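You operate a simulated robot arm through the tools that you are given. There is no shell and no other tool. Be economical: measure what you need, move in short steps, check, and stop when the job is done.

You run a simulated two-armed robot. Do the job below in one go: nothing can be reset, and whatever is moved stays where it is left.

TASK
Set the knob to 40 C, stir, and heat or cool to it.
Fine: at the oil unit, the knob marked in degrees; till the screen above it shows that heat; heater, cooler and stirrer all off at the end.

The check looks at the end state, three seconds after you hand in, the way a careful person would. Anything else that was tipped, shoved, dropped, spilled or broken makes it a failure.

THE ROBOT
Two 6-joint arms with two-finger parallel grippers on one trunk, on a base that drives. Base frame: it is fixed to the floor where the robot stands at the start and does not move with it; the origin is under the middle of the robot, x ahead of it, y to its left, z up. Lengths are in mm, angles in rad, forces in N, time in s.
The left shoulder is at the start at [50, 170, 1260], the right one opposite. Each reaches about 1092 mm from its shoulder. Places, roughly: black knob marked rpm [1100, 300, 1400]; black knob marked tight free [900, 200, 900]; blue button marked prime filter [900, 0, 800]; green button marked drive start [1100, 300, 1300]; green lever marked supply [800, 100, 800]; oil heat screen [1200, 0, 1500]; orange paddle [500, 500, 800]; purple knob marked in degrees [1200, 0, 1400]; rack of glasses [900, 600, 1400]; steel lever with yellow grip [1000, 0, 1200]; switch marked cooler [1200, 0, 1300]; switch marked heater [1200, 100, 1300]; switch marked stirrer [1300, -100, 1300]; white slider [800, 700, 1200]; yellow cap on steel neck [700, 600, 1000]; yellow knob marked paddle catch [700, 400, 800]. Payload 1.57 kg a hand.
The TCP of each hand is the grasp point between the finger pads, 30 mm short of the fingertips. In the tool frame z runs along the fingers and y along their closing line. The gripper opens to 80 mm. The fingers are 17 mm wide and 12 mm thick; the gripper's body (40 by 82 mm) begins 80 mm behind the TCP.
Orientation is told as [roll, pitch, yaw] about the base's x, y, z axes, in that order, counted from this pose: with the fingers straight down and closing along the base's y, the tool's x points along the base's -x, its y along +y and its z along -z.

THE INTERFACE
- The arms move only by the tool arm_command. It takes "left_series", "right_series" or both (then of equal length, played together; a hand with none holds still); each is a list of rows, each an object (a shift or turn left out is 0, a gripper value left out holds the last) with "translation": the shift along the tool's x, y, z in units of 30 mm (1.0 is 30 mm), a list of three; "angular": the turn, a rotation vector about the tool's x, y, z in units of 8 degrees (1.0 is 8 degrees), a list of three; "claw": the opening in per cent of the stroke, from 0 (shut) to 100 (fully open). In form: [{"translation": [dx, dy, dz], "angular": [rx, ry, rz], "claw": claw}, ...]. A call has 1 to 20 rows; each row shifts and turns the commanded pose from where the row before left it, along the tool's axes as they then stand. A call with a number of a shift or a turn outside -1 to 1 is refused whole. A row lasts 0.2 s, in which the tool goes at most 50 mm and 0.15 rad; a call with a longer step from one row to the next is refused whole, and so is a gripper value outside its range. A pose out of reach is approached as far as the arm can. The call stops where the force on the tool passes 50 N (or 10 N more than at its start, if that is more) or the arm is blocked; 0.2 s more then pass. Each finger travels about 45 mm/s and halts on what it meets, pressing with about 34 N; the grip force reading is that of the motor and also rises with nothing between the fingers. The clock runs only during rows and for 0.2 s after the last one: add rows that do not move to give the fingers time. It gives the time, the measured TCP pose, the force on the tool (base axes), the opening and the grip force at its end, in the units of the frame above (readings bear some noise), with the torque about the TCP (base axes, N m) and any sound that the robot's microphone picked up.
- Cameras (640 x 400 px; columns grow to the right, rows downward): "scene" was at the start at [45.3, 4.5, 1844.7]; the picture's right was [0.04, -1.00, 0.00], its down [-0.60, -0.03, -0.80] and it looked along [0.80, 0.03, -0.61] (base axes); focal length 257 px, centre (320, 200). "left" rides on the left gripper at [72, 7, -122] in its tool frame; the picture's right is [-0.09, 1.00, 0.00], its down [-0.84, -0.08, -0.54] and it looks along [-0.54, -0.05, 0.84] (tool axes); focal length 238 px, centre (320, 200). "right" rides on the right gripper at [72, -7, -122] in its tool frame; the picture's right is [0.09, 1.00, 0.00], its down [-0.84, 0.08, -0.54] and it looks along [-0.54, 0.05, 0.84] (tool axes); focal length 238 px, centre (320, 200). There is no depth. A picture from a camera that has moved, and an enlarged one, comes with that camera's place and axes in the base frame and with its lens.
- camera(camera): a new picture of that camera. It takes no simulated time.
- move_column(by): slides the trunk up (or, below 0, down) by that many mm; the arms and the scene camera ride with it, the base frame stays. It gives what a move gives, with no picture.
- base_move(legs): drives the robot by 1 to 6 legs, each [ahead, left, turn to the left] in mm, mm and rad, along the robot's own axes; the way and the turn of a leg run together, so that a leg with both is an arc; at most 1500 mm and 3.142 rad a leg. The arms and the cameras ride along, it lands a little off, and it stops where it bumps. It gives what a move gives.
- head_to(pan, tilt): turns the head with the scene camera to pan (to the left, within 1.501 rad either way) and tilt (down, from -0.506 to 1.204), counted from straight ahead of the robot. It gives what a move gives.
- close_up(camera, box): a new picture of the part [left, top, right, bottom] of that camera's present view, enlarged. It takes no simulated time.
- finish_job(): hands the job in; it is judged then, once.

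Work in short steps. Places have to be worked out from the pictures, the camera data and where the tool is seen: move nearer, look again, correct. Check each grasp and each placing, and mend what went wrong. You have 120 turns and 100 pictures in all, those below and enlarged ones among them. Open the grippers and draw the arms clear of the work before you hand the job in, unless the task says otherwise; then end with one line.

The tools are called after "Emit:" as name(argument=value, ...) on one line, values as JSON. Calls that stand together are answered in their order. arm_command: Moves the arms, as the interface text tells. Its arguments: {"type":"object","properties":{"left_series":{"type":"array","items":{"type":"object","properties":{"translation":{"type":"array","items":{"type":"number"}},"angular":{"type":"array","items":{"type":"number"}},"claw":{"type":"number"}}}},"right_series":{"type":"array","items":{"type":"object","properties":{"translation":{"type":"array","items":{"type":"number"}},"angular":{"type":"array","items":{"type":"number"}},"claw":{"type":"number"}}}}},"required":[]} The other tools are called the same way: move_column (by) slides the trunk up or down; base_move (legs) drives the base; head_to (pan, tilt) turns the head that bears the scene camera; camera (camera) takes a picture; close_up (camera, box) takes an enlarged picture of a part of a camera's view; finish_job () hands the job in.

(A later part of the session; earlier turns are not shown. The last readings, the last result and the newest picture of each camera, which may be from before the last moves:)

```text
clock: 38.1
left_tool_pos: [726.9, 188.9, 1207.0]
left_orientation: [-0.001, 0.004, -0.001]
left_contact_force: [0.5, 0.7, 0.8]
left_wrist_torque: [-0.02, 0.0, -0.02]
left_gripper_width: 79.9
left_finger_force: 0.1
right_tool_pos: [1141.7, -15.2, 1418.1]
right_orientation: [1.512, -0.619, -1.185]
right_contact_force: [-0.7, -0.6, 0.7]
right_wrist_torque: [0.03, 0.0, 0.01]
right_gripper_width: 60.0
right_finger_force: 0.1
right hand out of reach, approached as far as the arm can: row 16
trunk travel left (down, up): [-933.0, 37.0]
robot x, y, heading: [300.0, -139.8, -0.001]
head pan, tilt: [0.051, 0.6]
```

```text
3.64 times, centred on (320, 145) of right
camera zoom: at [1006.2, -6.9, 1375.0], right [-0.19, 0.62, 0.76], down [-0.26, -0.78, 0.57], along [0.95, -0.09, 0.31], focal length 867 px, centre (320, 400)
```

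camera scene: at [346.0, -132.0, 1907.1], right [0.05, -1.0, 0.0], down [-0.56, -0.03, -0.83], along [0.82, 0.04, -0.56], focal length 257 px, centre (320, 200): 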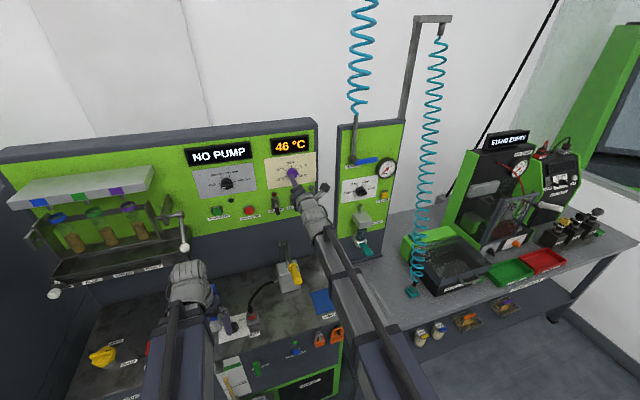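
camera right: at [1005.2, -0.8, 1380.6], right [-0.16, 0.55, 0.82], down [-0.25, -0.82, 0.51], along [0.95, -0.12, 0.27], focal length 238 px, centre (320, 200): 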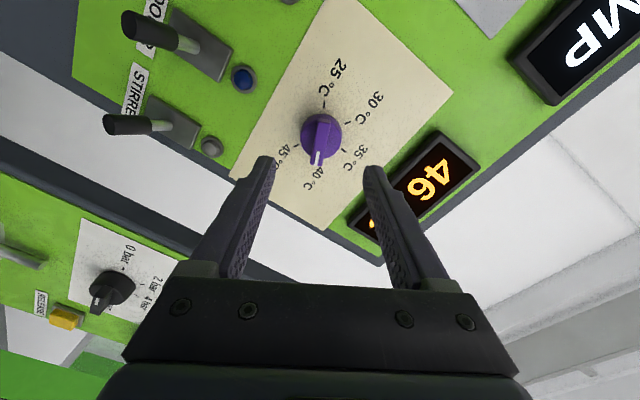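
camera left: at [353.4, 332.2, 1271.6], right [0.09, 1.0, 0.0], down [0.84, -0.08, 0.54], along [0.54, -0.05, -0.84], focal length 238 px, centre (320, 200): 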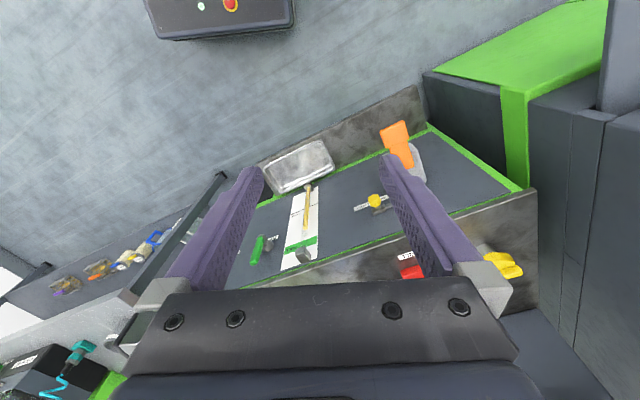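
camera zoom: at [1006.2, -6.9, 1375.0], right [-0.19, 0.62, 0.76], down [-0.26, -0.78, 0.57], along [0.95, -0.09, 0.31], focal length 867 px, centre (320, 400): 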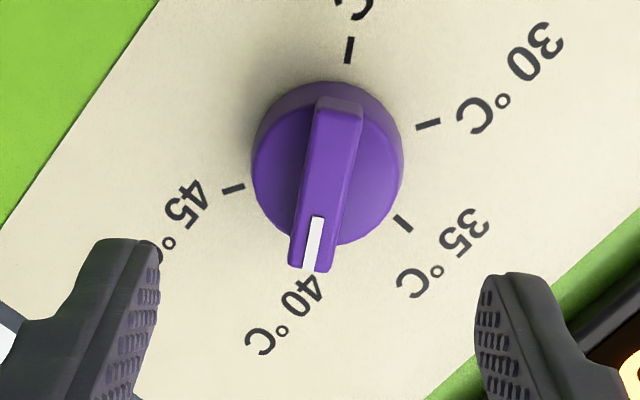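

The bar is now parallel to the 25–40 line: set to 40. Next the stirrer switch (lever tip near l=−530, z≈1260, 50 mm off the panel): I unroll the hand, close it, move right and down, and tilt the fingers 20° down, staying well off the panel.

Emit:
arm_command(right_series=[{"angular": [0, 0, -0.98], "claw": 0}, {"angular": [0, 0, -0.98]}, {"angular": [0, 0, -0.98]}, {"angular": [0, 0, -0.98]}, {"angular": [0, 0, -0.98]}, {"angular": [0, 0, -0.98]}, {"angular": [0, 0, -0.98]}, {"translation": [0.86, -0.39, 0]}, {"translation": [0.86, -0.39, 0]}, {"translation": [0.86, -0.39, 0]}, {"translation": [0.86, -0.39, 0]}, {"translation": [0.86, -0.39, 0]}, {"translation": [0.86, -0.39, 0]}, {"translation": [0.86, -0.39, 0]}, {"angular": [0, 0.83, 0]}, {"angular": [0, 0.83, 0]}, {"angular": [0, 0.83, 0]}, {}])

Emit:
camera(camera="right")

Emit:
camera(camera="scene")

```text
clock: 41.9
left_tool_pos: [725.8, 188.9, 1208.4]
left_orientation: [-0.003, 0.002, -0.001]
left_contact_force: [0.2, 0.0, 0.1]
left_wrist_torque: [0.0, 0.04, -0.02]
left_gripper_width: 80.0
left_finger_force: 0.1
right_tool_pos: [1160.7, -96.6, 1342.5]
right_orientation: [-0.013, -1.175, 0.364]
right_contact_force: [0.3, -0.2, 0.3]
right_wrist_torque: [0.01, 0.01, 0.01]
right_gripper_width: 0.3
right_finger_force: 21.4
right hand out of reach, approached as far as the arm can: row 8, 9, 10, 11, 12, 13, 14, 15, 16, 17
trunk travel left (down, up): [-933.0, 37.0]
robot x, y, heading: [300.3, -139.0, -0.001]
head pan, tilt: [0.051, 0.6]
```

```text
65 pictures are left
camera right: at [1031.4, -150.9, 1322.8], right [-0.38, 0.92, -0.09], down [-0.19, 0.02, 0.98], along [0.91, 0.39, 0.17], focal length 238 px, centre (320, 200)
```

right: 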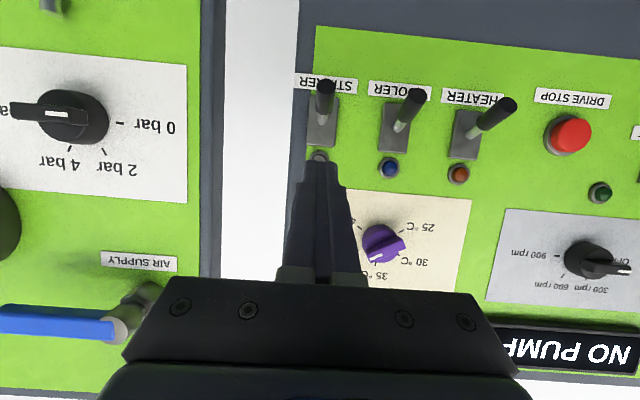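

```text
64 pictures are left
camera scene: at [345.9, -132.7, 1907.1], right [0.05, -1.0, 0.0], down [-0.56, -0.03, -0.83], along [0.82, 0.04, -0.56], focal length 257 px, centre (320, 200)
```

scene: 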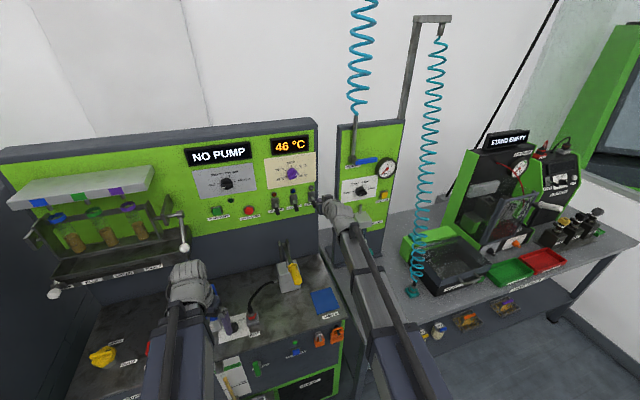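

The hand is over the stirrer's line (l=−529) but stuck at z 1342, so I lower the trunk 110 mm.

Emit:
move_column(by=-110)

Emit:
camera(camera="right")

Emit:
camera(camera="scene")

```text
clock: 43.3
left_tool_pos: [725.7, 186.3, 1098.0]
left_orientation: [-0.003, 0.004, 0.0]
left_contact_force: [0.9, -0.1, 1.1]
left_wrist_torque: [0.03, 0.0, 0.0]
left_gripper_width: 80.0
left_finger_force: 0.1
right_tool_pos: [1160.2, -96.5, 1232.5]
right_orientation: [-0.014, -1.174, 0.365]
right_contact_force: [0.3, 0.3, 0.2]
right_wrist_torque: [0.01, 0.01, 0.02]
right_gripper_width: 0.0
right_finger_force: 21.6
trunk travel left (down, up): [-823.0, 147.0]
robot x, y, heading: [301.0, -136.4, -0.002]
head pan, tilt: [0.051, 0.6]
```

```text
63 pictures are left
camera right: at [1031.5, -150.9, 1212.9], right [-0.38, 0.92, -0.09], down [-0.2, 0.02, 0.98], along [0.91, 0.39, 0.17], focal length 238 px, centre (320, 200)
```

right: 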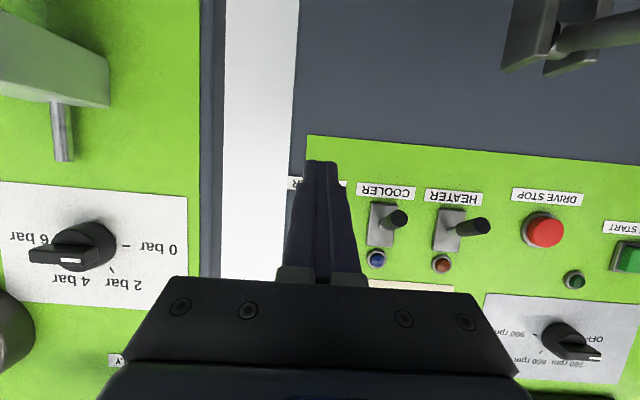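

```text
62 pictures are left
camera scene: at [346.0, -132.7, 1797.1], right [0.05, -1.0, 0.0], down [-0.56, -0.03, -0.83], along [0.82, 0.04, -0.56], focal length 257 px, centre (320, 200)
```

scene: 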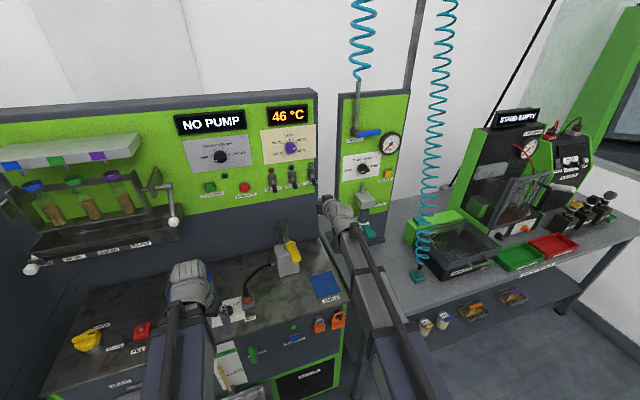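

Fingertips are at about z 1221, below the stirrer lever (hidden behind them). I move 75 mm ahead underneath it.

Emit:
arm_command(right_series=[{"translation": [-0.27, 0.03, 0.77]}, {"translation": [-0.27, 0.03, 0.77]}, {"translation": [-0.27, 0.03, 0.77]}, {}])

Emit:
camera(camera="right")

Emit:
close_up(camera="scene", box=[250, 90, 370, 230])

```text
clock: 44.3
left_tool_pos: [725.1, 189.0, 1097.4]
left_orientation: [-0.002, 0.002, -0.001]
left_contact_force: [0.1, -0.4, 0.4]
left_wrist_torque: [0.03, 0.02, 0.04]
left_gripper_width: 79.9
left_finger_force: 0.0
right_tool_pos: [1229.1, -67.3, 1232.5]
right_orientation: [-0.016, -1.173, 0.362]
right_contact_force: [0.0, -0.5, -0.6]
right_wrist_torque: [0.0, 0.03, -0.01]
right_gripper_width: 0.0
right_finger_force: 21.2
right hand out of reach, approached as far as the arm can: row 3
trunk travel left (down, up): [-823.0, 147.0]
robot x, y, heading: [297.5, -135.8, -0.001]
head pan, tilt: [0.051, 0.6]
```

```text
61 pictures are left
camera right: at [1098.8, -122.2, 1212.9], right [-0.38, 0.92, -0.09], down [-0.19, 0.02, 0.98], along [0.91, 0.39, 0.17], focal length 238 px, centre (320, 200)
```

right: 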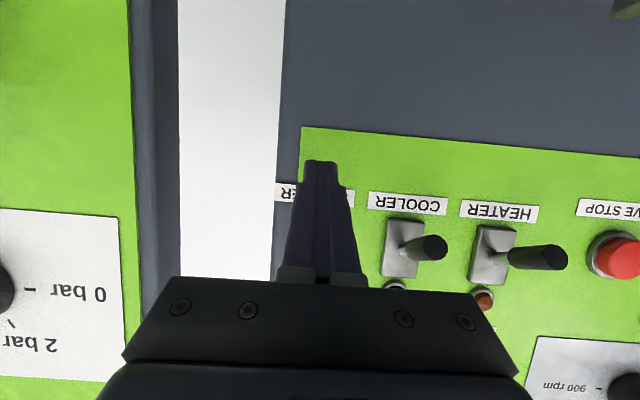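

```text
2.86 times, centred on (310, 160) of scene
camera zoom: at [345.6, -132.9, 1797.1], right [0.05, -1.0, 0.0], down [-0.56, -0.03, -0.83], along [0.82, 0.04, -0.56], focal length 736 px, centre (349, 314)
```

zoom: 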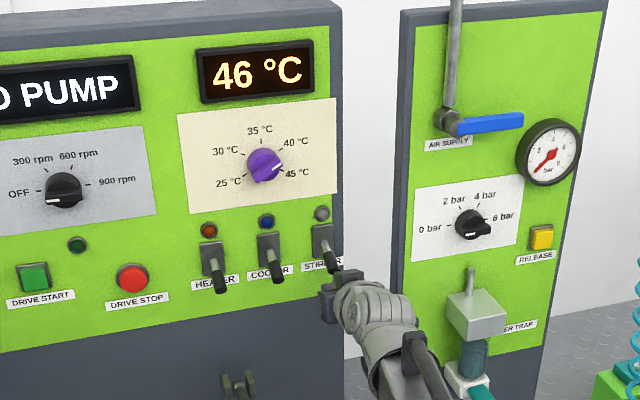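

Fingers are under the lever (l=−528). I push up 65 mm.

Emit:
arm_command(right_series=[{"translation": [-0.4, 0, -0.167]}, {"translation": [-0.4, 0, -0.167]}, {"translation": [-0.4, 0, -0.167]}, {"translation": [-0.4, 0, -0.167]}, {"translation": [-0.4, 0, -0.167]}, {}])

Emit:
close_up(camera="scene", box=[250, 90, 370, 230])

Emit:
camera(camera="right")

```text
clock: 45.7
left_tool_pos: [725.1, 188.0, 1097.6]
left_orientation: [-0.003, 0.004, -0.001]
left_contact_force: [-0.7, 0.1, -0.1]
left_wrist_torque: [0.02, 0.0, 0.0]
left_gripper_width: 79.9
left_finger_force: 0.0
right_tool_pos: [1228.6, -68.4, 1234.7]
right_orientation: [-0.013, -1.177, 0.365]
right_contact_force: [-0.1, -0.4, 0.7]
right_wrist_torque: [-0.02, 0.0, -0.01]
right_gripper_width: 0.2
right_finger_force: 21.4
right hand out of reach, approached as far as the arm can: row 1, 2, 3, 4, 5
trunk travel left (down, up): [-823.0, 147.0]
robot x, y, heading: [296.1, -138.0, 0.0]
head pan, tilt: [0.051, 0.6]
```

```text
2.86 times, centred on (310, 160) of scene
camera zoom: at [346.1, -132.7, 1797.1], right [0.05, -1.0, 0.0], down [-0.56, -0.03, -0.83], along [0.82, 0.04, -0.56], focal length 736 px, centre (349, 314)
```

zoom: 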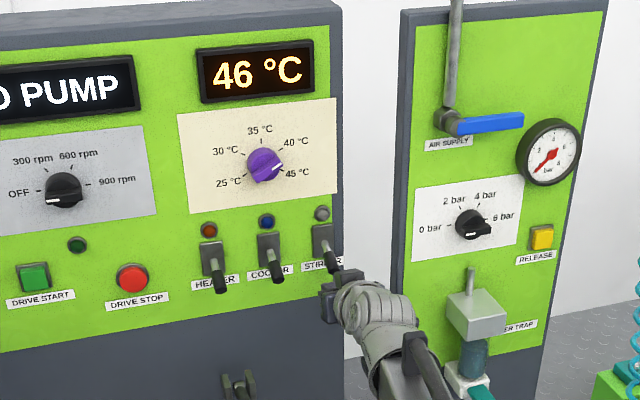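

```text
58 pictures are left
camera right: at [1099.2, -122.3, 1212.9], right [-0.38, 0.92, -0.09], down [-0.2, 0.02, 0.98], along [0.91, 0.39, 0.18], focal length 238 px, centre (320, 200)
```

right: 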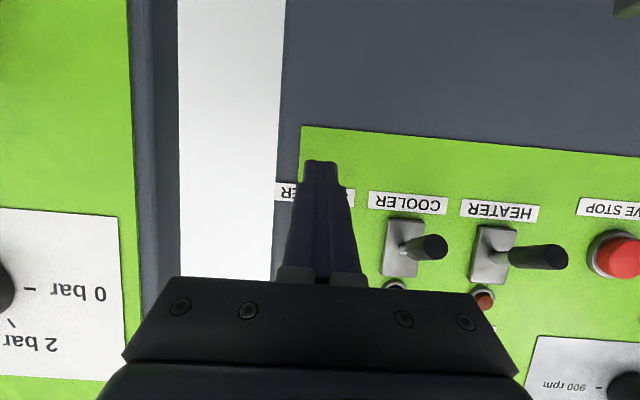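

The arm cannot rise on its own here, so I push the lever up with the trunk, in steps.

Emit:
move_column(by=40)

Emit:
close_up(camera="scene", box=[250, 90, 370, 230])

```text
clock: 46.5
left_tool_pos: [727.0, 187.8, 1138.0]
left_orientation: [-0.001, 0.005, 0.0]
left_contact_force: [0.1, -0.5, -0.2]
left_wrist_torque: [-0.02, -0.01, 0.03]
left_gripper_width: 80.1
left_finger_force: 0.1
right_tool_pos: [1229.1, -67.1, 1273.5]
right_orientation: [-0.015, -1.177, 0.365]
right_contact_force: [0.2, 0.2, 0.1]
right_wrist_torque: [0.01, -0.01, 0.02]
right_gripper_width: 0.0
right_finger_force: 21.4
trunk travel left (down, up): [-863.0, 107.0]
robot x, y, heading: [297.7, -139.4, -0.001]
head pan, tilt: [0.051, 0.6]
```

```text
2.86 times, centred on (310, 160) of scene
camera zoom: at [346.4, -132.7, 1837.1], right [0.05, -1.0, 0.0], down [-0.56, -0.03, -0.82], along [0.82, 0.04, -0.57], focal length 736 px, centre (349, 314)
```

zoom: 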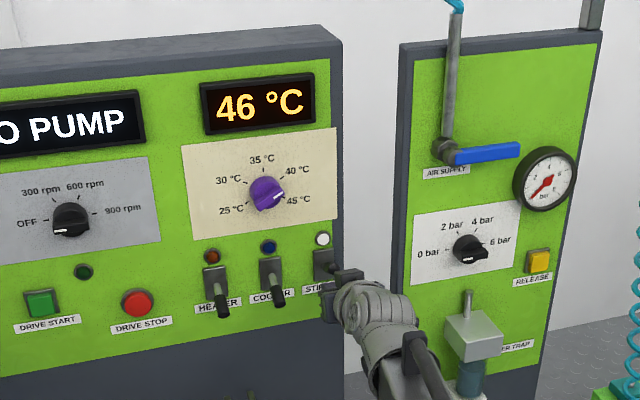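

The stirrer lamp is lit: the stirrer runs. I back the base off along the panel normal, shift 78 mm left along the panel, and lower the trunk for the cooler lever.

Emit:
base_move(legs=[[-74, -30, 0], [-30, 72, 0]])

Emit:
move_column(by=-42)

Emit:
camera(camera="right")

Emit:
close_up(camera="scene", box=[230, 90, 370, 270])

```text
clock: 48.3
left_tool_pos: [621.7, 232.1, 1137.5]
left_orientation: [-0.003, 0.001, 0.0]
left_contact_force: [-1.1, -0.1, 0.4]
left_wrist_torque: [-0.02, -0.01, -0.01]
left_gripper_width: 79.8
left_finger_force: 0.1
right_tool_pos: [1124.1, -23.9, 1273.7]
right_orientation: [-0.017, -1.176, 0.368]
right_contact_force: [-0.8, -0.4, 0.5]
right_wrist_torque: [-0.02, -0.01, -0.03]
right_gripper_width: 0.0
right_finger_force: 21.4
trunk travel left (down, up): [-863.0, 107.0]
robot x, y, heading: [194.3, -95.7, 0.004]
head pan, tilt: [0.051, 0.6]
```

```text
clock: 49.1
left_tool_pos: [620.9, 230.0, 1095.8]
left_orientation: [-0.003, 0.004, -0.001]
left_contact_force: [0.6, -0.8, -0.2]
left_wrist_torque: [-0.02, 0.0, 0.03]
left_gripper_width: 79.9
left_finger_force: 0.1
right_tool_pos: [1123.8, -25.7, 1231.5]
right_orientation: [-0.013, -1.175, 0.366]
right_contact_force: [0.6, 0.0, -0.4]
right_wrist_torque: [-0.01, 0.02, 0.0]
right_gripper_width: 0.0
right_finger_force: 21.3
trunk travel left (down, up): [-821.0, 149.0]
robot x, y, heading: [197.1, -96.5, 0.002]
head pan, tilt: [0.051, 0.6]
```

```text
56 pictures are left
camera right: at [994.5, -79.9, 1211.0], right [-0.38, 0.92, -0.09], down [-0.2, 0.02, 0.98], along [0.91, 0.39, 0.18], focal length 238 px, centre (320, 200)
```

right: 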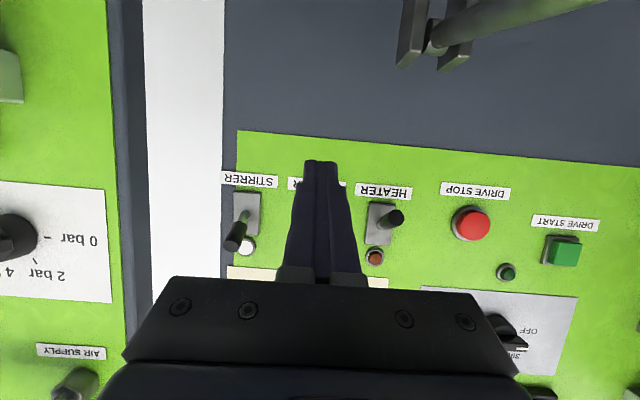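

```text
2.22 times, centred on (300, 180) of scene
camera zoom: at [241.4, -91.0, 1795.1], right [0.05, -1.0, 0.0], down [-0.56, -0.03, -0.83], along [0.82, 0.04, -0.56], focal length 572 px, centre (364, 244)
```

zoom: 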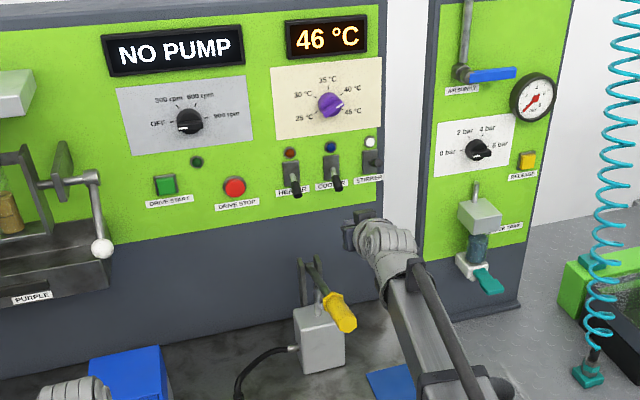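

Aligned with the cooler (l=−450), stirrer lever stays up with its lamp lit. I advance along the normal and push up with the trunk.

Emit:
base_move(legs=[[75, 31, 0]])

Emit:
close_up(camera="scene", box=[230, 90, 370, 270])

```text
clock: 50.2
left_tool_pos: [695.9, 261.7, 1094.7]
left_orientation: [-0.003, 0.004, 0.0]
left_contact_force: [-0.4, 0.0, -0.1]
left_wrist_torque: [-0.03, 0.05, -0.03]
left_gripper_width: 79.9
left_finger_force: 0.0
right_tool_pos: [1200.4, 6.4, 1231.3]
right_orientation: [-0.015, -1.175, 0.365]
right_contact_force: [1.5, 0.4, -0.6]
right_wrist_torque: [0.01, -0.03, 0.0]
right_gripper_width: 0.0
right_finger_force: 21.5
trunk travel left (down, up): [-821.0, 149.0]
robot x, y, heading: [266.1, -64.4, -0.001]
head pan, tilt: [0.051, 0.6]
```

```text
2.22 times, centred on (300, 180) of scene
camera zoom: at [318.3, -58.9, 1795.0], right [0.05, -1.0, 0.0], down [-0.57, -0.03, -0.82], along [0.82, 0.04, -0.57], focal length 572 px, centre (364, 244)
```

zoom: 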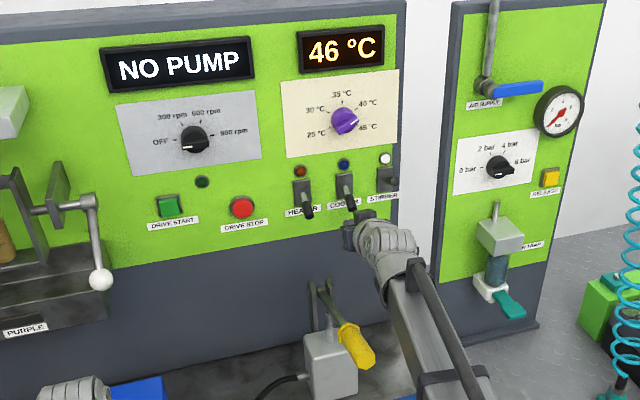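

Tip is under the cooler lever. I raise the trunk 41 mm.

Emit:
move_column(by=41)

Emit:
close_up(camera="scene", box=[270, 90, 370, 190])

```text
clock: 51.0
left_tool_pos: [696.3, 260.7, 1137.3]
left_orientation: [-0.001, 0.003, 0.0]
left_contact_force: [-0.5, 0.6, 0.5]
left_wrist_torque: [0.01, 0.02, 0.05]
left_gripper_width: 80.1
left_finger_force: 0.1
right_tool_pos: [1199.5, 6.4, 1272.5]
right_orientation: [-0.014, -1.176, 0.364]
right_contact_force: [-0.5, 0.4, 0.3]
right_wrist_torque: [0.03, 0.02, 0.03]
right_gripper_width: 0.0
right_finger_force: 21.6
trunk travel left (down, up): [-862.0, 108.0]
robot x, y, heading: [269.4, -63.7, 0.006]
head pan, tilt: [0.051, 0.6]
```

```text
4.00 times, centred on (320, 140) of scene
camera zoom: at [316.5, -59.7, 1836.1], right [0.05, -1.0, 0.0], down [-0.56, -0.03, -0.82], along [0.82, 0.04, -0.57], focal length 1030 px, centre (320, 440)
```

zoom: 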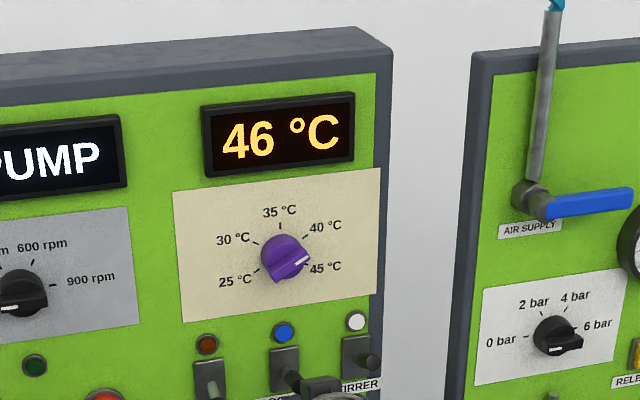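

The cooler lamp is lit. While it cools, I back off, raise the trunk, and get above the cooler lever ready to switch it off.

Emit:
base_move(legs=[[-75, -31, 0]])

Emit:
move_column(by=85)

Emit:
close_up(camera="scene", box=[250, 90, 370, 240])

```text
clock: 52.1
left_tool_pos: [618.2, 231.2, 1137.4]
left_orientation: [-0.001, 0.001, 0.001]
left_contact_force: [0.3, 0.4, 0.2]
left_wrist_torque: [0.03, 0.01, 0.01]
left_gripper_width: 80.3
left_finger_force: 0.1
right_tool_pos: [1121.6, -24.7, 1274.0]
right_orientation: [-0.015, -1.178, 0.365]
right_contact_force: [0.4, 0.3, -0.2]
right_wrist_torque: [0.02, 0.03, -0.02]
right_gripper_width: 0.2
right_finger_force: 21.4
trunk travel left (down, up): [-862.0, 108.0]
robot x, y, heading: [193.6, -93.9, 0.001]
head pan, tilt: [0.051, 0.6]
```

```text
clock: 53.3
left_tool_pos: [620.0, 230.1, 1221.8]
left_orientation: [-0.002, 0.004, 0.0]
left_contact_force: [-0.3, 0.9, 0.0]
left_wrist_torque: [0.02, 0.03, 0.01]
left_gripper_width: 80.2
left_finger_force: 0.1
right_tool_pos: [1123.5, -24.4, 1356.8]
right_orientation: [-0.013, -1.176, 0.364]
right_contact_force: [0.6, 0.2, 0.0]
right_wrist_torque: [0.0, 0.03, 0.02]
right_gripper_width: 0.1
right_finger_force: 21.1
trunk travel left (down, up): [-947.0, 23.0]
robot x, y, heading: [189.2, -98.7, 0.001]
head pan, tilt: [0.051, 0.6]
```

```text
2.67 times, centred on (310, 165) of scene
camera zoom: at [240.8, -90.4, 1921.0], right [0.05, -1.0, 0.0], down [-0.56, -0.03, -0.82], along [0.82, 0.04, -0.57], focal length 686 px, centre (347, 293)
```

zoom: 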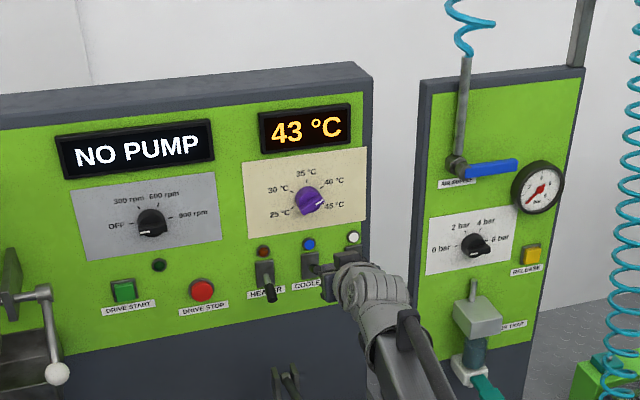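

Already 43 °C, so it cools fast (~1 °C/s). I advance over the cooler lever and read the screen.

Emit:
base_move(legs=[[75, 31, 0]])

Emit:
close_up(camera="scene", box=[250, 90, 370, 240])

Emit:
camera(camera="right")

```text
clock: 54.4
left_tool_pos: [696.8, 261.2, 1221.5]
left_orientation: [-0.001, 0.005, -0.001]
left_contact_force: [0.3, -0.1, -0.1]
left_wrist_torque: [0.01, 0.05, -0.03]
left_gripper_width: 80.1
left_finger_force: 0.0
right_tool_pos: [1200.1, 7.5, 1356.0]
right_orientation: [-0.013, -1.177, 0.368]
right_contact_force: [0.3, -0.6, -0.3]
right_wrist_torque: [0.0, 0.0, -0.01]
right_gripper_width: 0.0
right_finger_force: 21.5
trunk travel left (down, up): [-947.0, 23.0]
robot x, y, heading: [268.2, -65.8, -0.004]
head pan, tilt: [0.051, 0.6]
```

```text
2.67 times, centred on (310, 165) of scene
camera zoom: at [318.0, -58.4, 1921.0], right [0.05, -1.0, 0.0], down [-0.57, -0.03, -0.82], along [0.82, 0.04, -0.57], focal length 686 px, centre (347, 293)
```

zoom: 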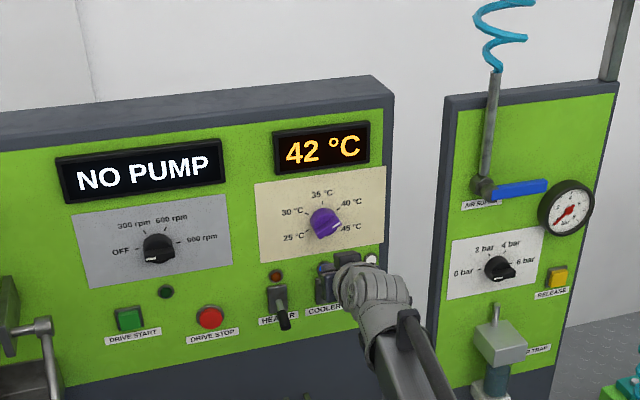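

```text
50 pictures are left
camera right: at [1070.2, -47.1, 1335.7], right [-0.38, 0.92, -0.09], down [-0.19, 0.02, 0.98], along [0.91, 0.39, 0.17], focal length 238 px, centre (320, 200)
```

right: 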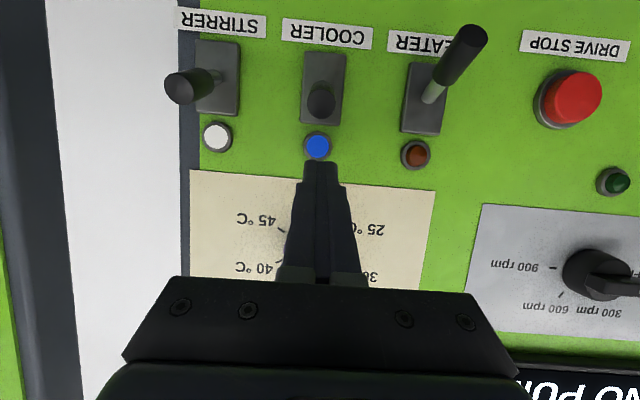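

Aligned right above the cooler lever; screen 42. I lower 15 mm first and read again.

Emit:
move_column(by=-15)

Emit:
close_up(camera="scene", box=[250, 90, 370, 240])

```text
clock: 55.0
left_tool_pos: [694.2, 262.2, 1206.0]
left_orientation: [-0.002, 0.004, 0.0]
left_contact_force: [-0.1, -0.1, 0.6]
left_wrist_torque: [0.0, 0.0, -0.03]
left_gripper_width: 79.8
left_finger_force: 0.1
right_tool_pos: [1198.9, 5.7, 1341.6]
right_orientation: [-0.015, -1.175, 0.364]
right_contact_force: [-1.2, -0.5, -0.3]
right_wrist_torque: [-0.03, 0.0, -0.02]
right_gripper_width: 0.0
right_finger_force: 20.9
trunk travel left (down, up): [-932.0, 38.0]
robot x, y, heading: [266.7, -62.4, -0.001]
head pan, tilt: [0.051, 0.6]
```

```text
2.67 times, centred on (310, 165) of scene
camera zoom: at [315.8, -59.3, 1906.0], right [0.05, -1.0, 0.0], down [-0.56, -0.03, -0.82], along [0.82, 0.04, -0.57], focal length 686 px, centre (347, 293)
```

zoom: 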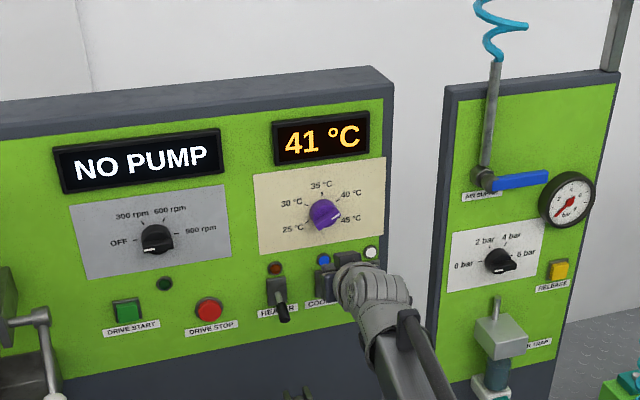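

41 °C: I push down 48 mm now.

Emit:
move_column(by=-48)

Emit:
close_up(camera="scene", box=[250, 80, 370, 230])

```text
clock: 55.9
left_tool_pos: [691.6, 261.1, 1160.2]
left_orientation: [0.001, 0.001, 0.001]
left_contact_force: [-0.6, 0.4, -0.8]
left_wrist_torque: [-0.01, 0.0, -0.02]
left_gripper_width: 79.7
left_finger_force: 0.1
right_tool_pos: [1193.3, 5.1, 1298.1]
right_orientation: [-0.013, -1.184, 0.366]
right_contact_force: [-5.6, -1.9, 25.5]
right_wrist_torque: [0.16, -0.5, -0.07]
right_gripper_width: 0.0
right_finger_force: 21.4
trunk travel left (down, up): [-884.0, 86.0]
robot x, y, heading: [265.7, -64.0, -0.003]
head pan, tilt: [0.051, 0.6]
```

```text
2.67 times, centred on (310, 155) of scene
camera zoom: at [310.2, -60.2, 1858.7], right [0.05, -1.0, 0.0], down [-0.56, -0.03, -0.83], along [0.83, 0.04, -0.56], focal length 686 px, centre (347, 320)
```

zoom: 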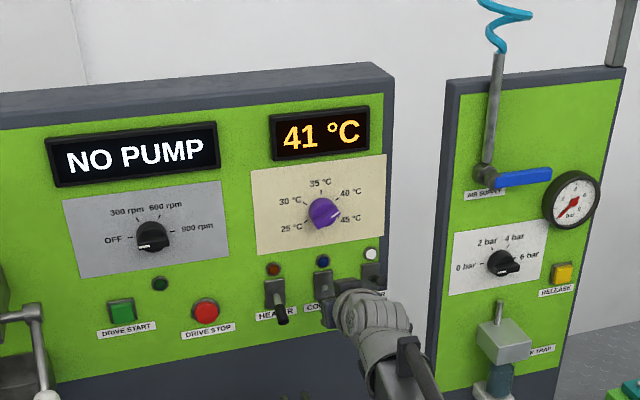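

The cooler went off at 41 °C. I raise 20 mm to release the pressing force and read the screen again.

Emit:
move_column(by=20)

Emit:
close_up(camera="scene", box=[250, 80, 370, 230])

Emit:
camera(camera="right")

```text
clock: 56.5
left_tool_pos: [693.7, 261.5, 1178.3]
left_orientation: [-0.001, 0.004, 0.0]
left_contact_force: [0.0, 0.0, -0.3]
left_wrist_torque: [0.01, -0.02, 0.0]
left_gripper_width: 80.1
left_finger_force: 0.0
right_tool_pos: [1197.5, 6.7, 1313.0]
right_orientation: [-0.014, -1.176, 0.367]
right_contact_force: [0.1, -0.3, 0.0]
right_wrist_torque: [0.04, -0.05, 0.02]
right_gripper_width: 0.0
right_finger_force: 21.6
trunk travel left (down, up): [-904.0, 66.0]
robot x, y, heading: [267.1, -64.8, -0.005]
head pan, tilt: [0.051, 0.6]
```

```text
2.67 times, centred on (310, 155) of scene
camera zoom: at [315.0, -59.5, 1878.0], right [0.05, -1.0, 0.0], down [-0.56, -0.03, -0.83], along [0.82, 0.04, -0.56], focal length 686 px, centre (347, 320)
```

zoom: 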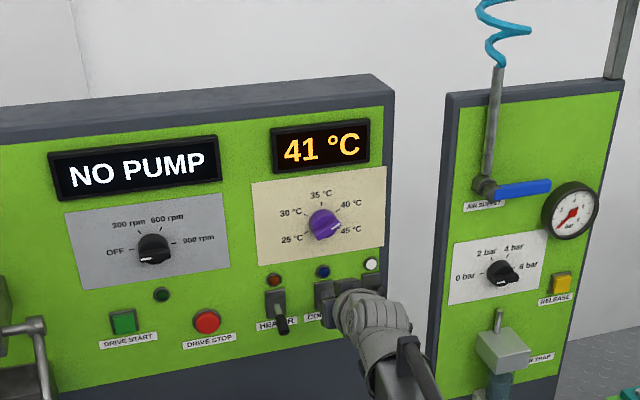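

```text
46 pictures are left
camera right: at [1068.1, -47.9, 1293.9], right [-0.38, 0.92, -0.09], down [-0.2, 0.02, 0.98], along [0.9, 0.39, 0.17], focal length 238 px, centre (320, 200)
```

right: 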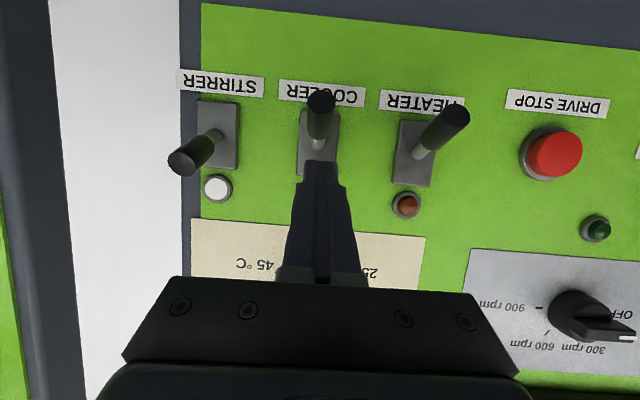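

Cooler off, holding 41. I wait a few seconds to see whether it drifts while stirring.

Emit:
arm_command(right_series=[{}, {}, {}, {}, {}, {}, {}, {}, {}, {}, {}, {}, {}, {}, {}, {}, {}, {}, {}, {}])

Emit:
close_up(camera="scene", box=[290, 95, 370, 195])

```text
clock: 60.8
left_tool_pos: [694.3, 261.6, 1178.6]
left_orientation: [-0.002, 0.005, -0.002]
left_contact_force: [0.2, 0.2, -1.2]
left_wrist_torque: [0.01, 0.0, 0.05]
left_gripper_width: 80.1
left_finger_force: 0.1
right_tool_pos: [1199.8, 6.6, 1314.5]
right_orientation: [-0.013, -1.178, 0.367]
right_contact_force: [0.8, -0.2, -0.5]
right_wrist_torque: [0.02, -0.01, 0.02]
right_gripper_width: 0.0
right_finger_force: 21.2
trunk travel left (down, up): [-904.0, 66.0]
robot x, y, heading: [265.6, -63.9, 0.001]
head pan, tilt: [0.051, 0.6]
```

```text
4.00 times, centred on (330, 145) of scene
camera zoom: at [315.4, -59.5, 1878.1], right [0.05, -1.0, 0.0], down [-0.56, -0.03, -0.83], along [0.82, 0.04, -0.56], focal length 1030 px, centre (280, 420)
```

zoom: 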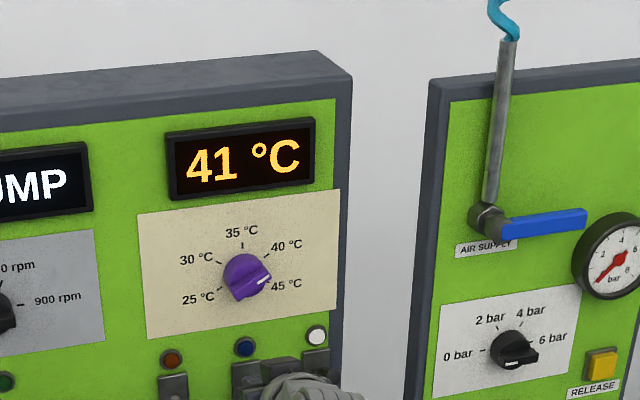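

It holds at 41, so I need a short extra burst. I'll straddle the cooler lever with open fingers (one above, one below) so the trunk can toggle it both ways quickly: back off, level the hand and roll 90°.

Emit:
base_move(legs=[[-75, -31, 0]])

Emit:
arm_command(right_series=[{"angular": [0, -0.95, 0]}, {"angular": [0, -0.95, 0]}, {"angular": [0, -0.94, 0]}, {"angular": [-0.2, 0, 0]}, {"angular": [0, 0, 0.94]}, {"angular": [0, 0, 0.94]}, {"angular": [0, 0, 0.94]}, {"angular": [0, 0, 0.94]}, {"angular": [0, 0, 0.94]}, {"angular": [0, 0, 0.94]}, {"angular": [0, 0, 0.94]}, {"angular": [0, 0, 0.94]}, {"angular": [0, 0, 0.94]}, {"angular": [0, 0, 0.94]}, {"angular": [0, 0, 0.94]}, {"angular": [0, 0, 0.94]}, {"claw": 70}, {}, {}, {}])

Emit:
camera(camera="right")

Emit:
camera(camera="scene")

```text
clock: 61.8
left_tool_pos: [616.4, 229.5, 1179.5]
left_orientation: [0.0, 0.002, 0.001]
left_contact_force: [-0.8, -0.9, 0.1]
left_wrist_torque: [0.0, -0.01, 0.02]
left_gripper_width: 80.1
left_finger_force: 0.0
right_tool_pos: [1120.9, -24.0, 1315.5]
right_orientation: [-0.014, -1.179, 0.366]
right_contact_force: [0.0, 0.4, 0.5]
right_wrist_torque: [0.0, 0.01, 0.01]
right_gripper_width: 0.0
right_finger_force: 20.8
trunk travel left (down, up): [-904.0, 66.0]
robot x, y, heading: [193.7, -97.1, 0.002]
head pan, tilt: [0.051, 0.6]
```

```text
clock: 66.0
left_tool_pos: [618.7, 229.9, 1178.1]
left_orientation: [-0.001, 0.003, 0.001]
left_contact_force: [0.1, -0.2, 0.1]
left_wrist_torque: [0.01, -0.04, 0.0]
left_gripper_width: 79.9
left_finger_force: 0.1
right_tool_pos: [1122.2, -22.5, 1398.8]
right_orientation: [1.572, -0.003, -1.189]
right_contact_force: [0.3, -0.9, -0.2]
right_wrist_torque: [0.0, 0.01, 0.04]
right_gripper_width: 55.8
right_finger_force: 0.1
right hand out of reach, approached as far as the arm can: row 1, 2, 3, 4, 5
trunk travel left (down, up): [-904.0, 66.0]
robot x, y, heading: [195.8, -96.9, -0.004]
head pan, tilt: [0.051, 0.6]
```

```text
44 pictures are left
camera right: at [981.9, -0.2, 1391.3], right [-0.04, 0.09, 1.0], down [-0.19, -0.98, 0.08], along [0.98, -0.19, 0.05], focal length 238 px, centre (320, 200)
```

right: 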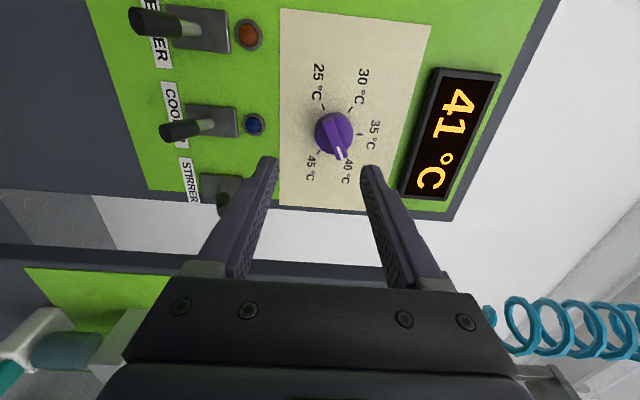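

```text
43 pictures are left
camera scene: at [240.4, -90.7, 1878.1], right [0.05, -1.0, 0.0], down [-0.56, -0.03, -0.83], along [0.82, 0.04, -0.56], focal length 257 px, centre (320, 200)
```

scene: 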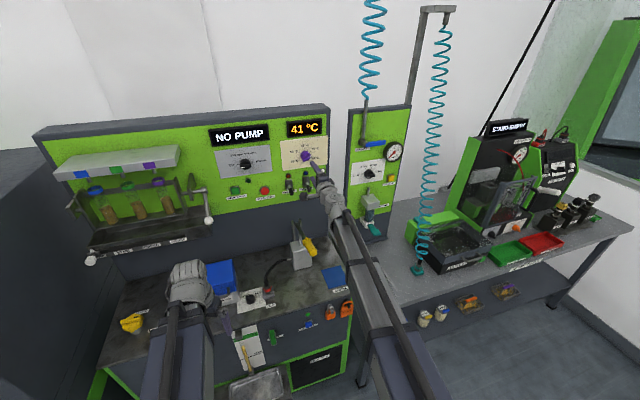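

Hand is level, rolled 90°, open 56 mm, at z 1399. I lower the trunk 133 mm to lever height, then advance to straddle the lever.

Emit:
move_column(by=-133)

Emit:
camera(camera="right")

Emit:
camera(camera="scene")

```text
clock: 67.6
left_tool_pos: [618.1, 231.9, 1045.5]
left_orientation: [-0.002, 0.002, 0.003]
left_contact_force: [1.0, 0.0, 0.1]
left_wrist_torque: [0.02, 0.02, 0.01]
left_gripper_width: 79.9
left_finger_force: 0.0
right_tool_pos: [1122.7, -21.3, 1267.4]
right_orientation: [1.574, -0.002, -1.19]
right_contact_force: [-0.2, 0.6, 0.5]
right_wrist_torque: [-0.03, 0.03, -0.02]
right_gripper_width: 55.9
right_finger_force: 0.1
trunk travel left (down, up): [-771.0, 199.0]
robot x, y, heading: [193.0, -94.8, 0.005]
head pan, tilt: [0.051, 0.6]
```

```text
42 pictures are left
camera right: at [981.8, -0.3, 1258.4], right [-0.04, 0.09, 1.0], down [-0.19, -0.98, 0.08], along [0.98, -0.19, 0.05], focal length 238 px, centre (320, 200)
```

right: 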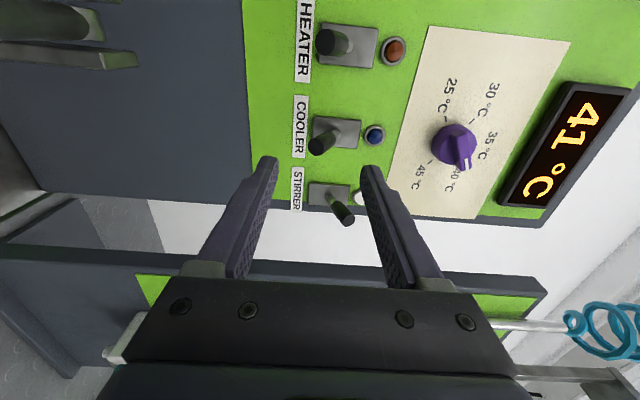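

```text
41 pictures are left
camera scene: at [240.3, -90.7, 1745.2], right [0.05, -1.0, 0.0], down [-0.56, -0.03, -0.83], along [0.82, 0.04, -0.56], focal length 257 px, centre (320, 200)
```

scene: 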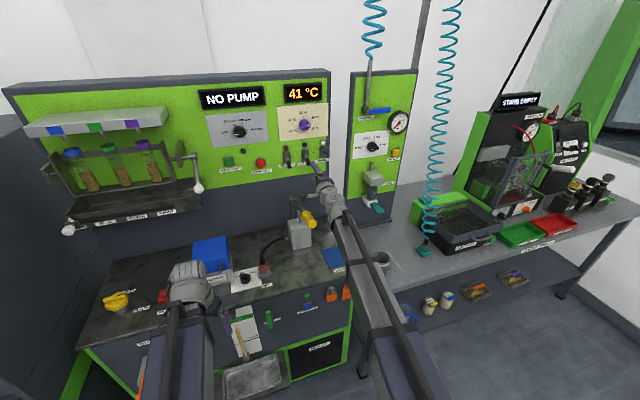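

The lever tip is 4 mm right of the finger plane and vertically centred; the yellow handle is clear of the forearm. I advance 80 mm along the normal with that correction.

Emit:
base_move(legs=[[75, 27, 0]])

Emit:
camera(camera="right")

Emit:
close_up(camera="scene", box=[260, 70, 380, 270])

```text
clock: 68.7
left_tool_pos: [696.0, 258.1, 1044.2]
left_orientation: [0.0, 0.007, 0.003]
left_contact_force: [0.7, 0.1, 0.7]
left_wrist_torque: [-0.01, 0.03, 0.06]
left_gripper_width: 79.9
left_finger_force: 0.0
right_tool_pos: [1201.0, 5.1, 1265.4]
right_orientation: [1.571, -0.004, -1.19]
right_contact_force: [0.4, 1.1, -0.3]
right_wrist_torque: [-0.02, -0.04, -0.01]
right_gripper_width: 56.1
right_finger_force: 0.0
trunk travel left (down, up): [-771.0, 199.0]
robot x, y, heading: [269.3, -68.7, -0.001]
head pan, tilt: [0.051, 0.6]
```

```text
40 pictures are left
camera right: at [1060.1, 27.1, 1257.2], right [-0.03, 0.09, 1.0], down [-0.19, -0.98, 0.08], along [0.98, -0.19, 0.05], focal length 238 px, centre (320, 200)
```

right: 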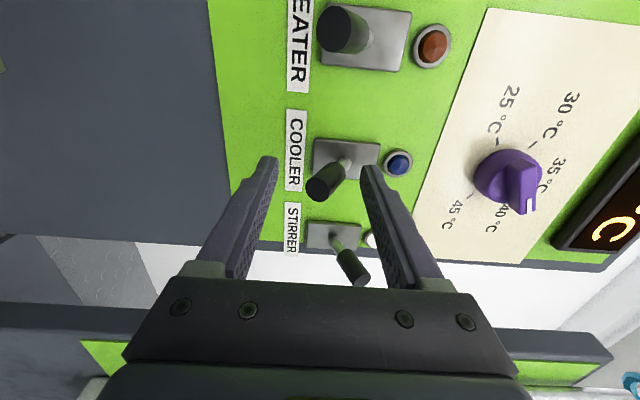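

```text
2.00 times, centred on (320, 170) of scene
camera zoom: at [319.2, -63.0, 1745.0], right [0.05, -1.0, 0.0], down [-0.57, -0.03, -0.82], along [0.82, 0.04, -0.57], focal length 515 px, centre (320, 260)
```

zoom: 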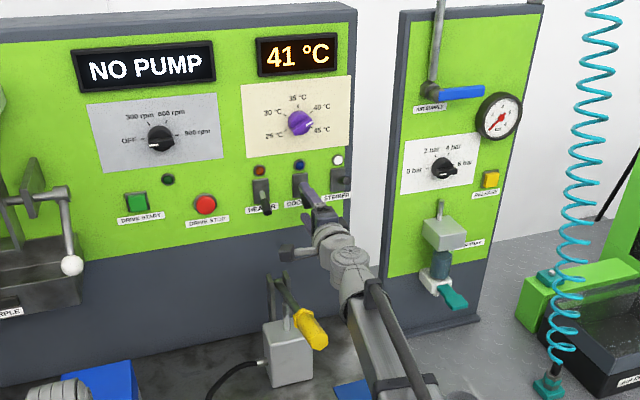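

The lever is between the fingers. One quick call: up 36 mm (on), then down to 18 mm under the present height (off), for about half a second of cooling.

Emit:
arm_command(right_series=[{"translation": [0, 0.6, 0]}, {"translation": [0, 0.6, 0]}, {}, {"translation": [0, -0.6, 0]}, {"translation": [0, -0.6, 0]}, {"translation": [0, -0.6, 0]}, {}])

Emit:
close_up(camera="scene", box=[260, 70, 360, 190])

```text
clock: 70.3
left_tool_pos: [695.2, 257.6, 1046.2]
left_orientation: [-0.001, 0.004, 0.002]
left_contact_force: [-0.3, 0.8, -0.5]
left_wrist_torque: [0.0, -0.02, 0.02]
left_gripper_width: 80.0
left_finger_force: 0.2
right_tool_pos: [1199.6, 5.2, 1264.2]
right_orientation: [1.574, -0.001, -1.188]
right_contact_force: [0.5, -0.3, 0.3]
right_wrist_torque: [0.0, 0.0, -0.02]
right_gripper_width: 55.9
right_finger_force: 0.1
right hand out of reach, approached as far as the arm can: row 1, 2, 4, 5, 6
trunk travel left (down, up): [-771.0, 199.0]
robot x, y, heading: [270.9, -70.7, -0.002]
head pan, tilt: [0.051, 0.6]
```

```text
3.33 times, centred on (310, 130) of scene
camera zoom: at [316.9, -63.8, 1745.1], right [0.05, -1.0, 0.0], down [-0.56, -0.03, -0.83], along [0.82, 0.04, -0.56], focal length 858 px, centre (353, 433)
```

zoom: 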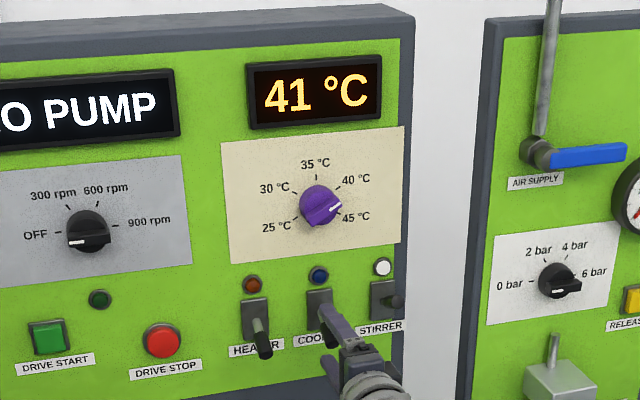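

The arm can't move vertically here; I use the trunk: up 33 and look.

Emit:
move_column(by=33)

Emit:
close_up(camera="scene", box=[260, 80, 360, 200])

```text
clock: 71.1
left_tool_pos: [695.4, 257.8, 1078.2]
left_orientation: [-0.002, 0.004, 0.003]
left_contact_force: [-0.3, -0.3, -0.1]
left_wrist_torque: [0.01, -0.01, -0.01]
left_gripper_width: 80.0
left_finger_force: 0.1
right_tool_pos: [1198.9, 6.3, 1299.0]
right_orientation: [1.572, -0.002, -1.188]
right_contact_force: [0.4, -1.2, 0.9]
right_wrist_torque: [0.0, -0.01, -0.02]
right_gripper_width: 55.8
right_finger_force: 0.2
trunk travel left (down, up): [-804.0, 166.0]
robot x, y, heading: [271.4, -69.9, 0.001]
head pan, tilt: [0.051, 0.6]
```

```text
3.33 times, centred on (310, 140) of scene
camera zoom: at [317.1, -63.7, 1778.1], right [0.05, -1.0, 0.0], down [-0.56, -0.03, -0.82], along [0.82, 0.04, -0.57], focal length 858 px, centre (353, 400)
```

zoom: 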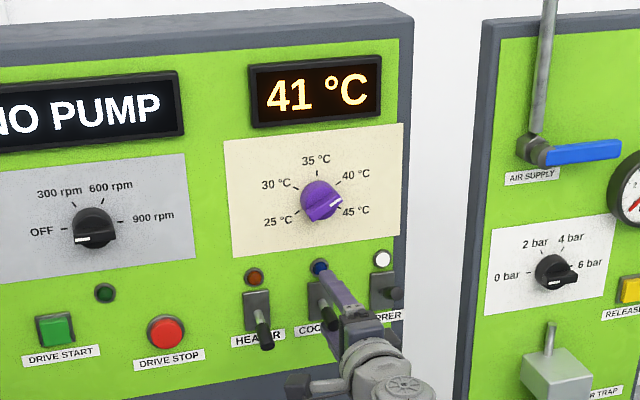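

The lamp is still dark; I raise another 8 mm.

Emit:
move_column(by=8)

Emit:
close_up(camera="scene", box=[260, 80, 360, 200])

```text
clock: 71.6
left_tool_pos: [695.8, 257.4, 1086.5]
left_orientation: [-0.001, 0.004, 0.003]
left_contact_force: [0.2, -0.1, 0.7]
left_wrist_torque: [0.02, 0.01, -0.04]
left_gripper_width: 80.4
left_finger_force: 0.0
right_tool_pos: [1199.8, 5.0, 1307.1]
right_orientation: [1.572, -0.004, -1.189]
right_contact_force: [-0.4, 0.3, 0.1]
right_wrist_torque: [0.01, 0.02, -0.01]
right_gripper_width: 56.0
right_finger_force: 0.0
trunk travel left (down, up): [-812.0, 158.0]
robot x, y, heading: [271.2, -72.0, 0.002]
head pan, tilt: [0.051, 0.6]
```

```text
3.33 times, centred on (310, 140) of scene
camera zoom: at [317.1, -63.8, 1786.1], right [0.05, -1.0, 0.0], down [-0.56, -0.03, -0.83], along [0.82, 0.04, -0.57], focal length 858 px, centre (353, 400)
```

zoom: 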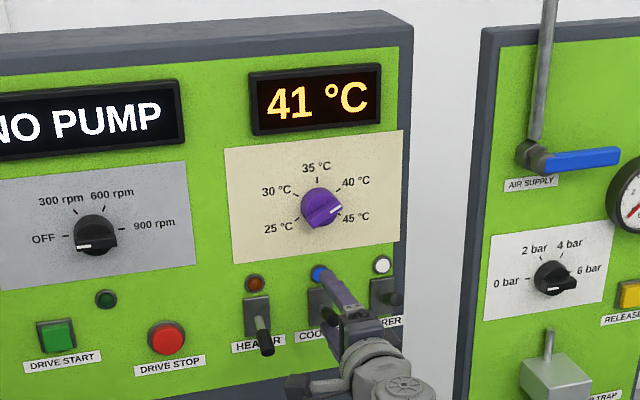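

The cooler lamp is lit now. I lower at once to switch it off.

Emit:
move_column(by=-54)

Emit:
close_up(camera="scene", box=[260, 70, 360, 190])

```text
clock: 72.6
left_tool_pos: [695.2, 258.5, 1033.3]
left_orientation: [-0.003, 0.004, 0.002]
left_contact_force: [-0.3, -0.2, -0.1]
left_wrist_torque: [-0.03, -0.02, 0.0]
left_gripper_width: 80.2
left_finger_force: 0.1
right_tool_pos: [1198.0, 5.8, 1253.2]
right_orientation: [1.572, -0.002, -1.188]
right_contact_force: [0.5, -0.9, 3.9]
right_wrist_torque: [0.04, -0.08, -0.09]
right_gripper_width: 59.1
right_finger_force: 1.3
trunk travel left (down, up): [-758.0, 212.0]
robot x, y, heading: [271.6, -68.7, 0.002]
head pan, tilt: [0.051, 0.6]
```

```text
3.33 times, centred on (310, 130) of scene
camera zoom: at [316.6, -63.9, 1732.2], right [0.05, -1.0, 0.0], down [-0.56, -0.03, -0.83], along [0.82, 0.04, -0.56], focal length 858 px, centre (353, 433)
```

zoom: 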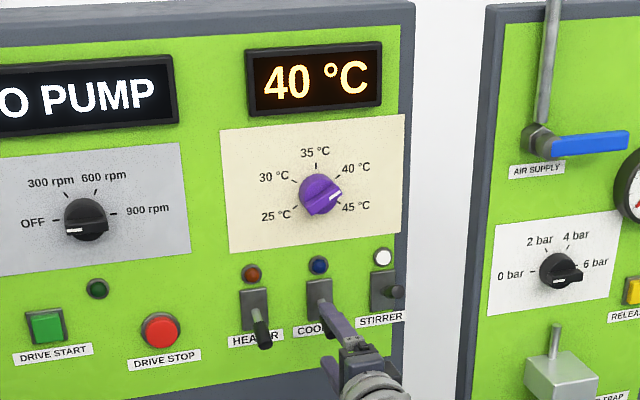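

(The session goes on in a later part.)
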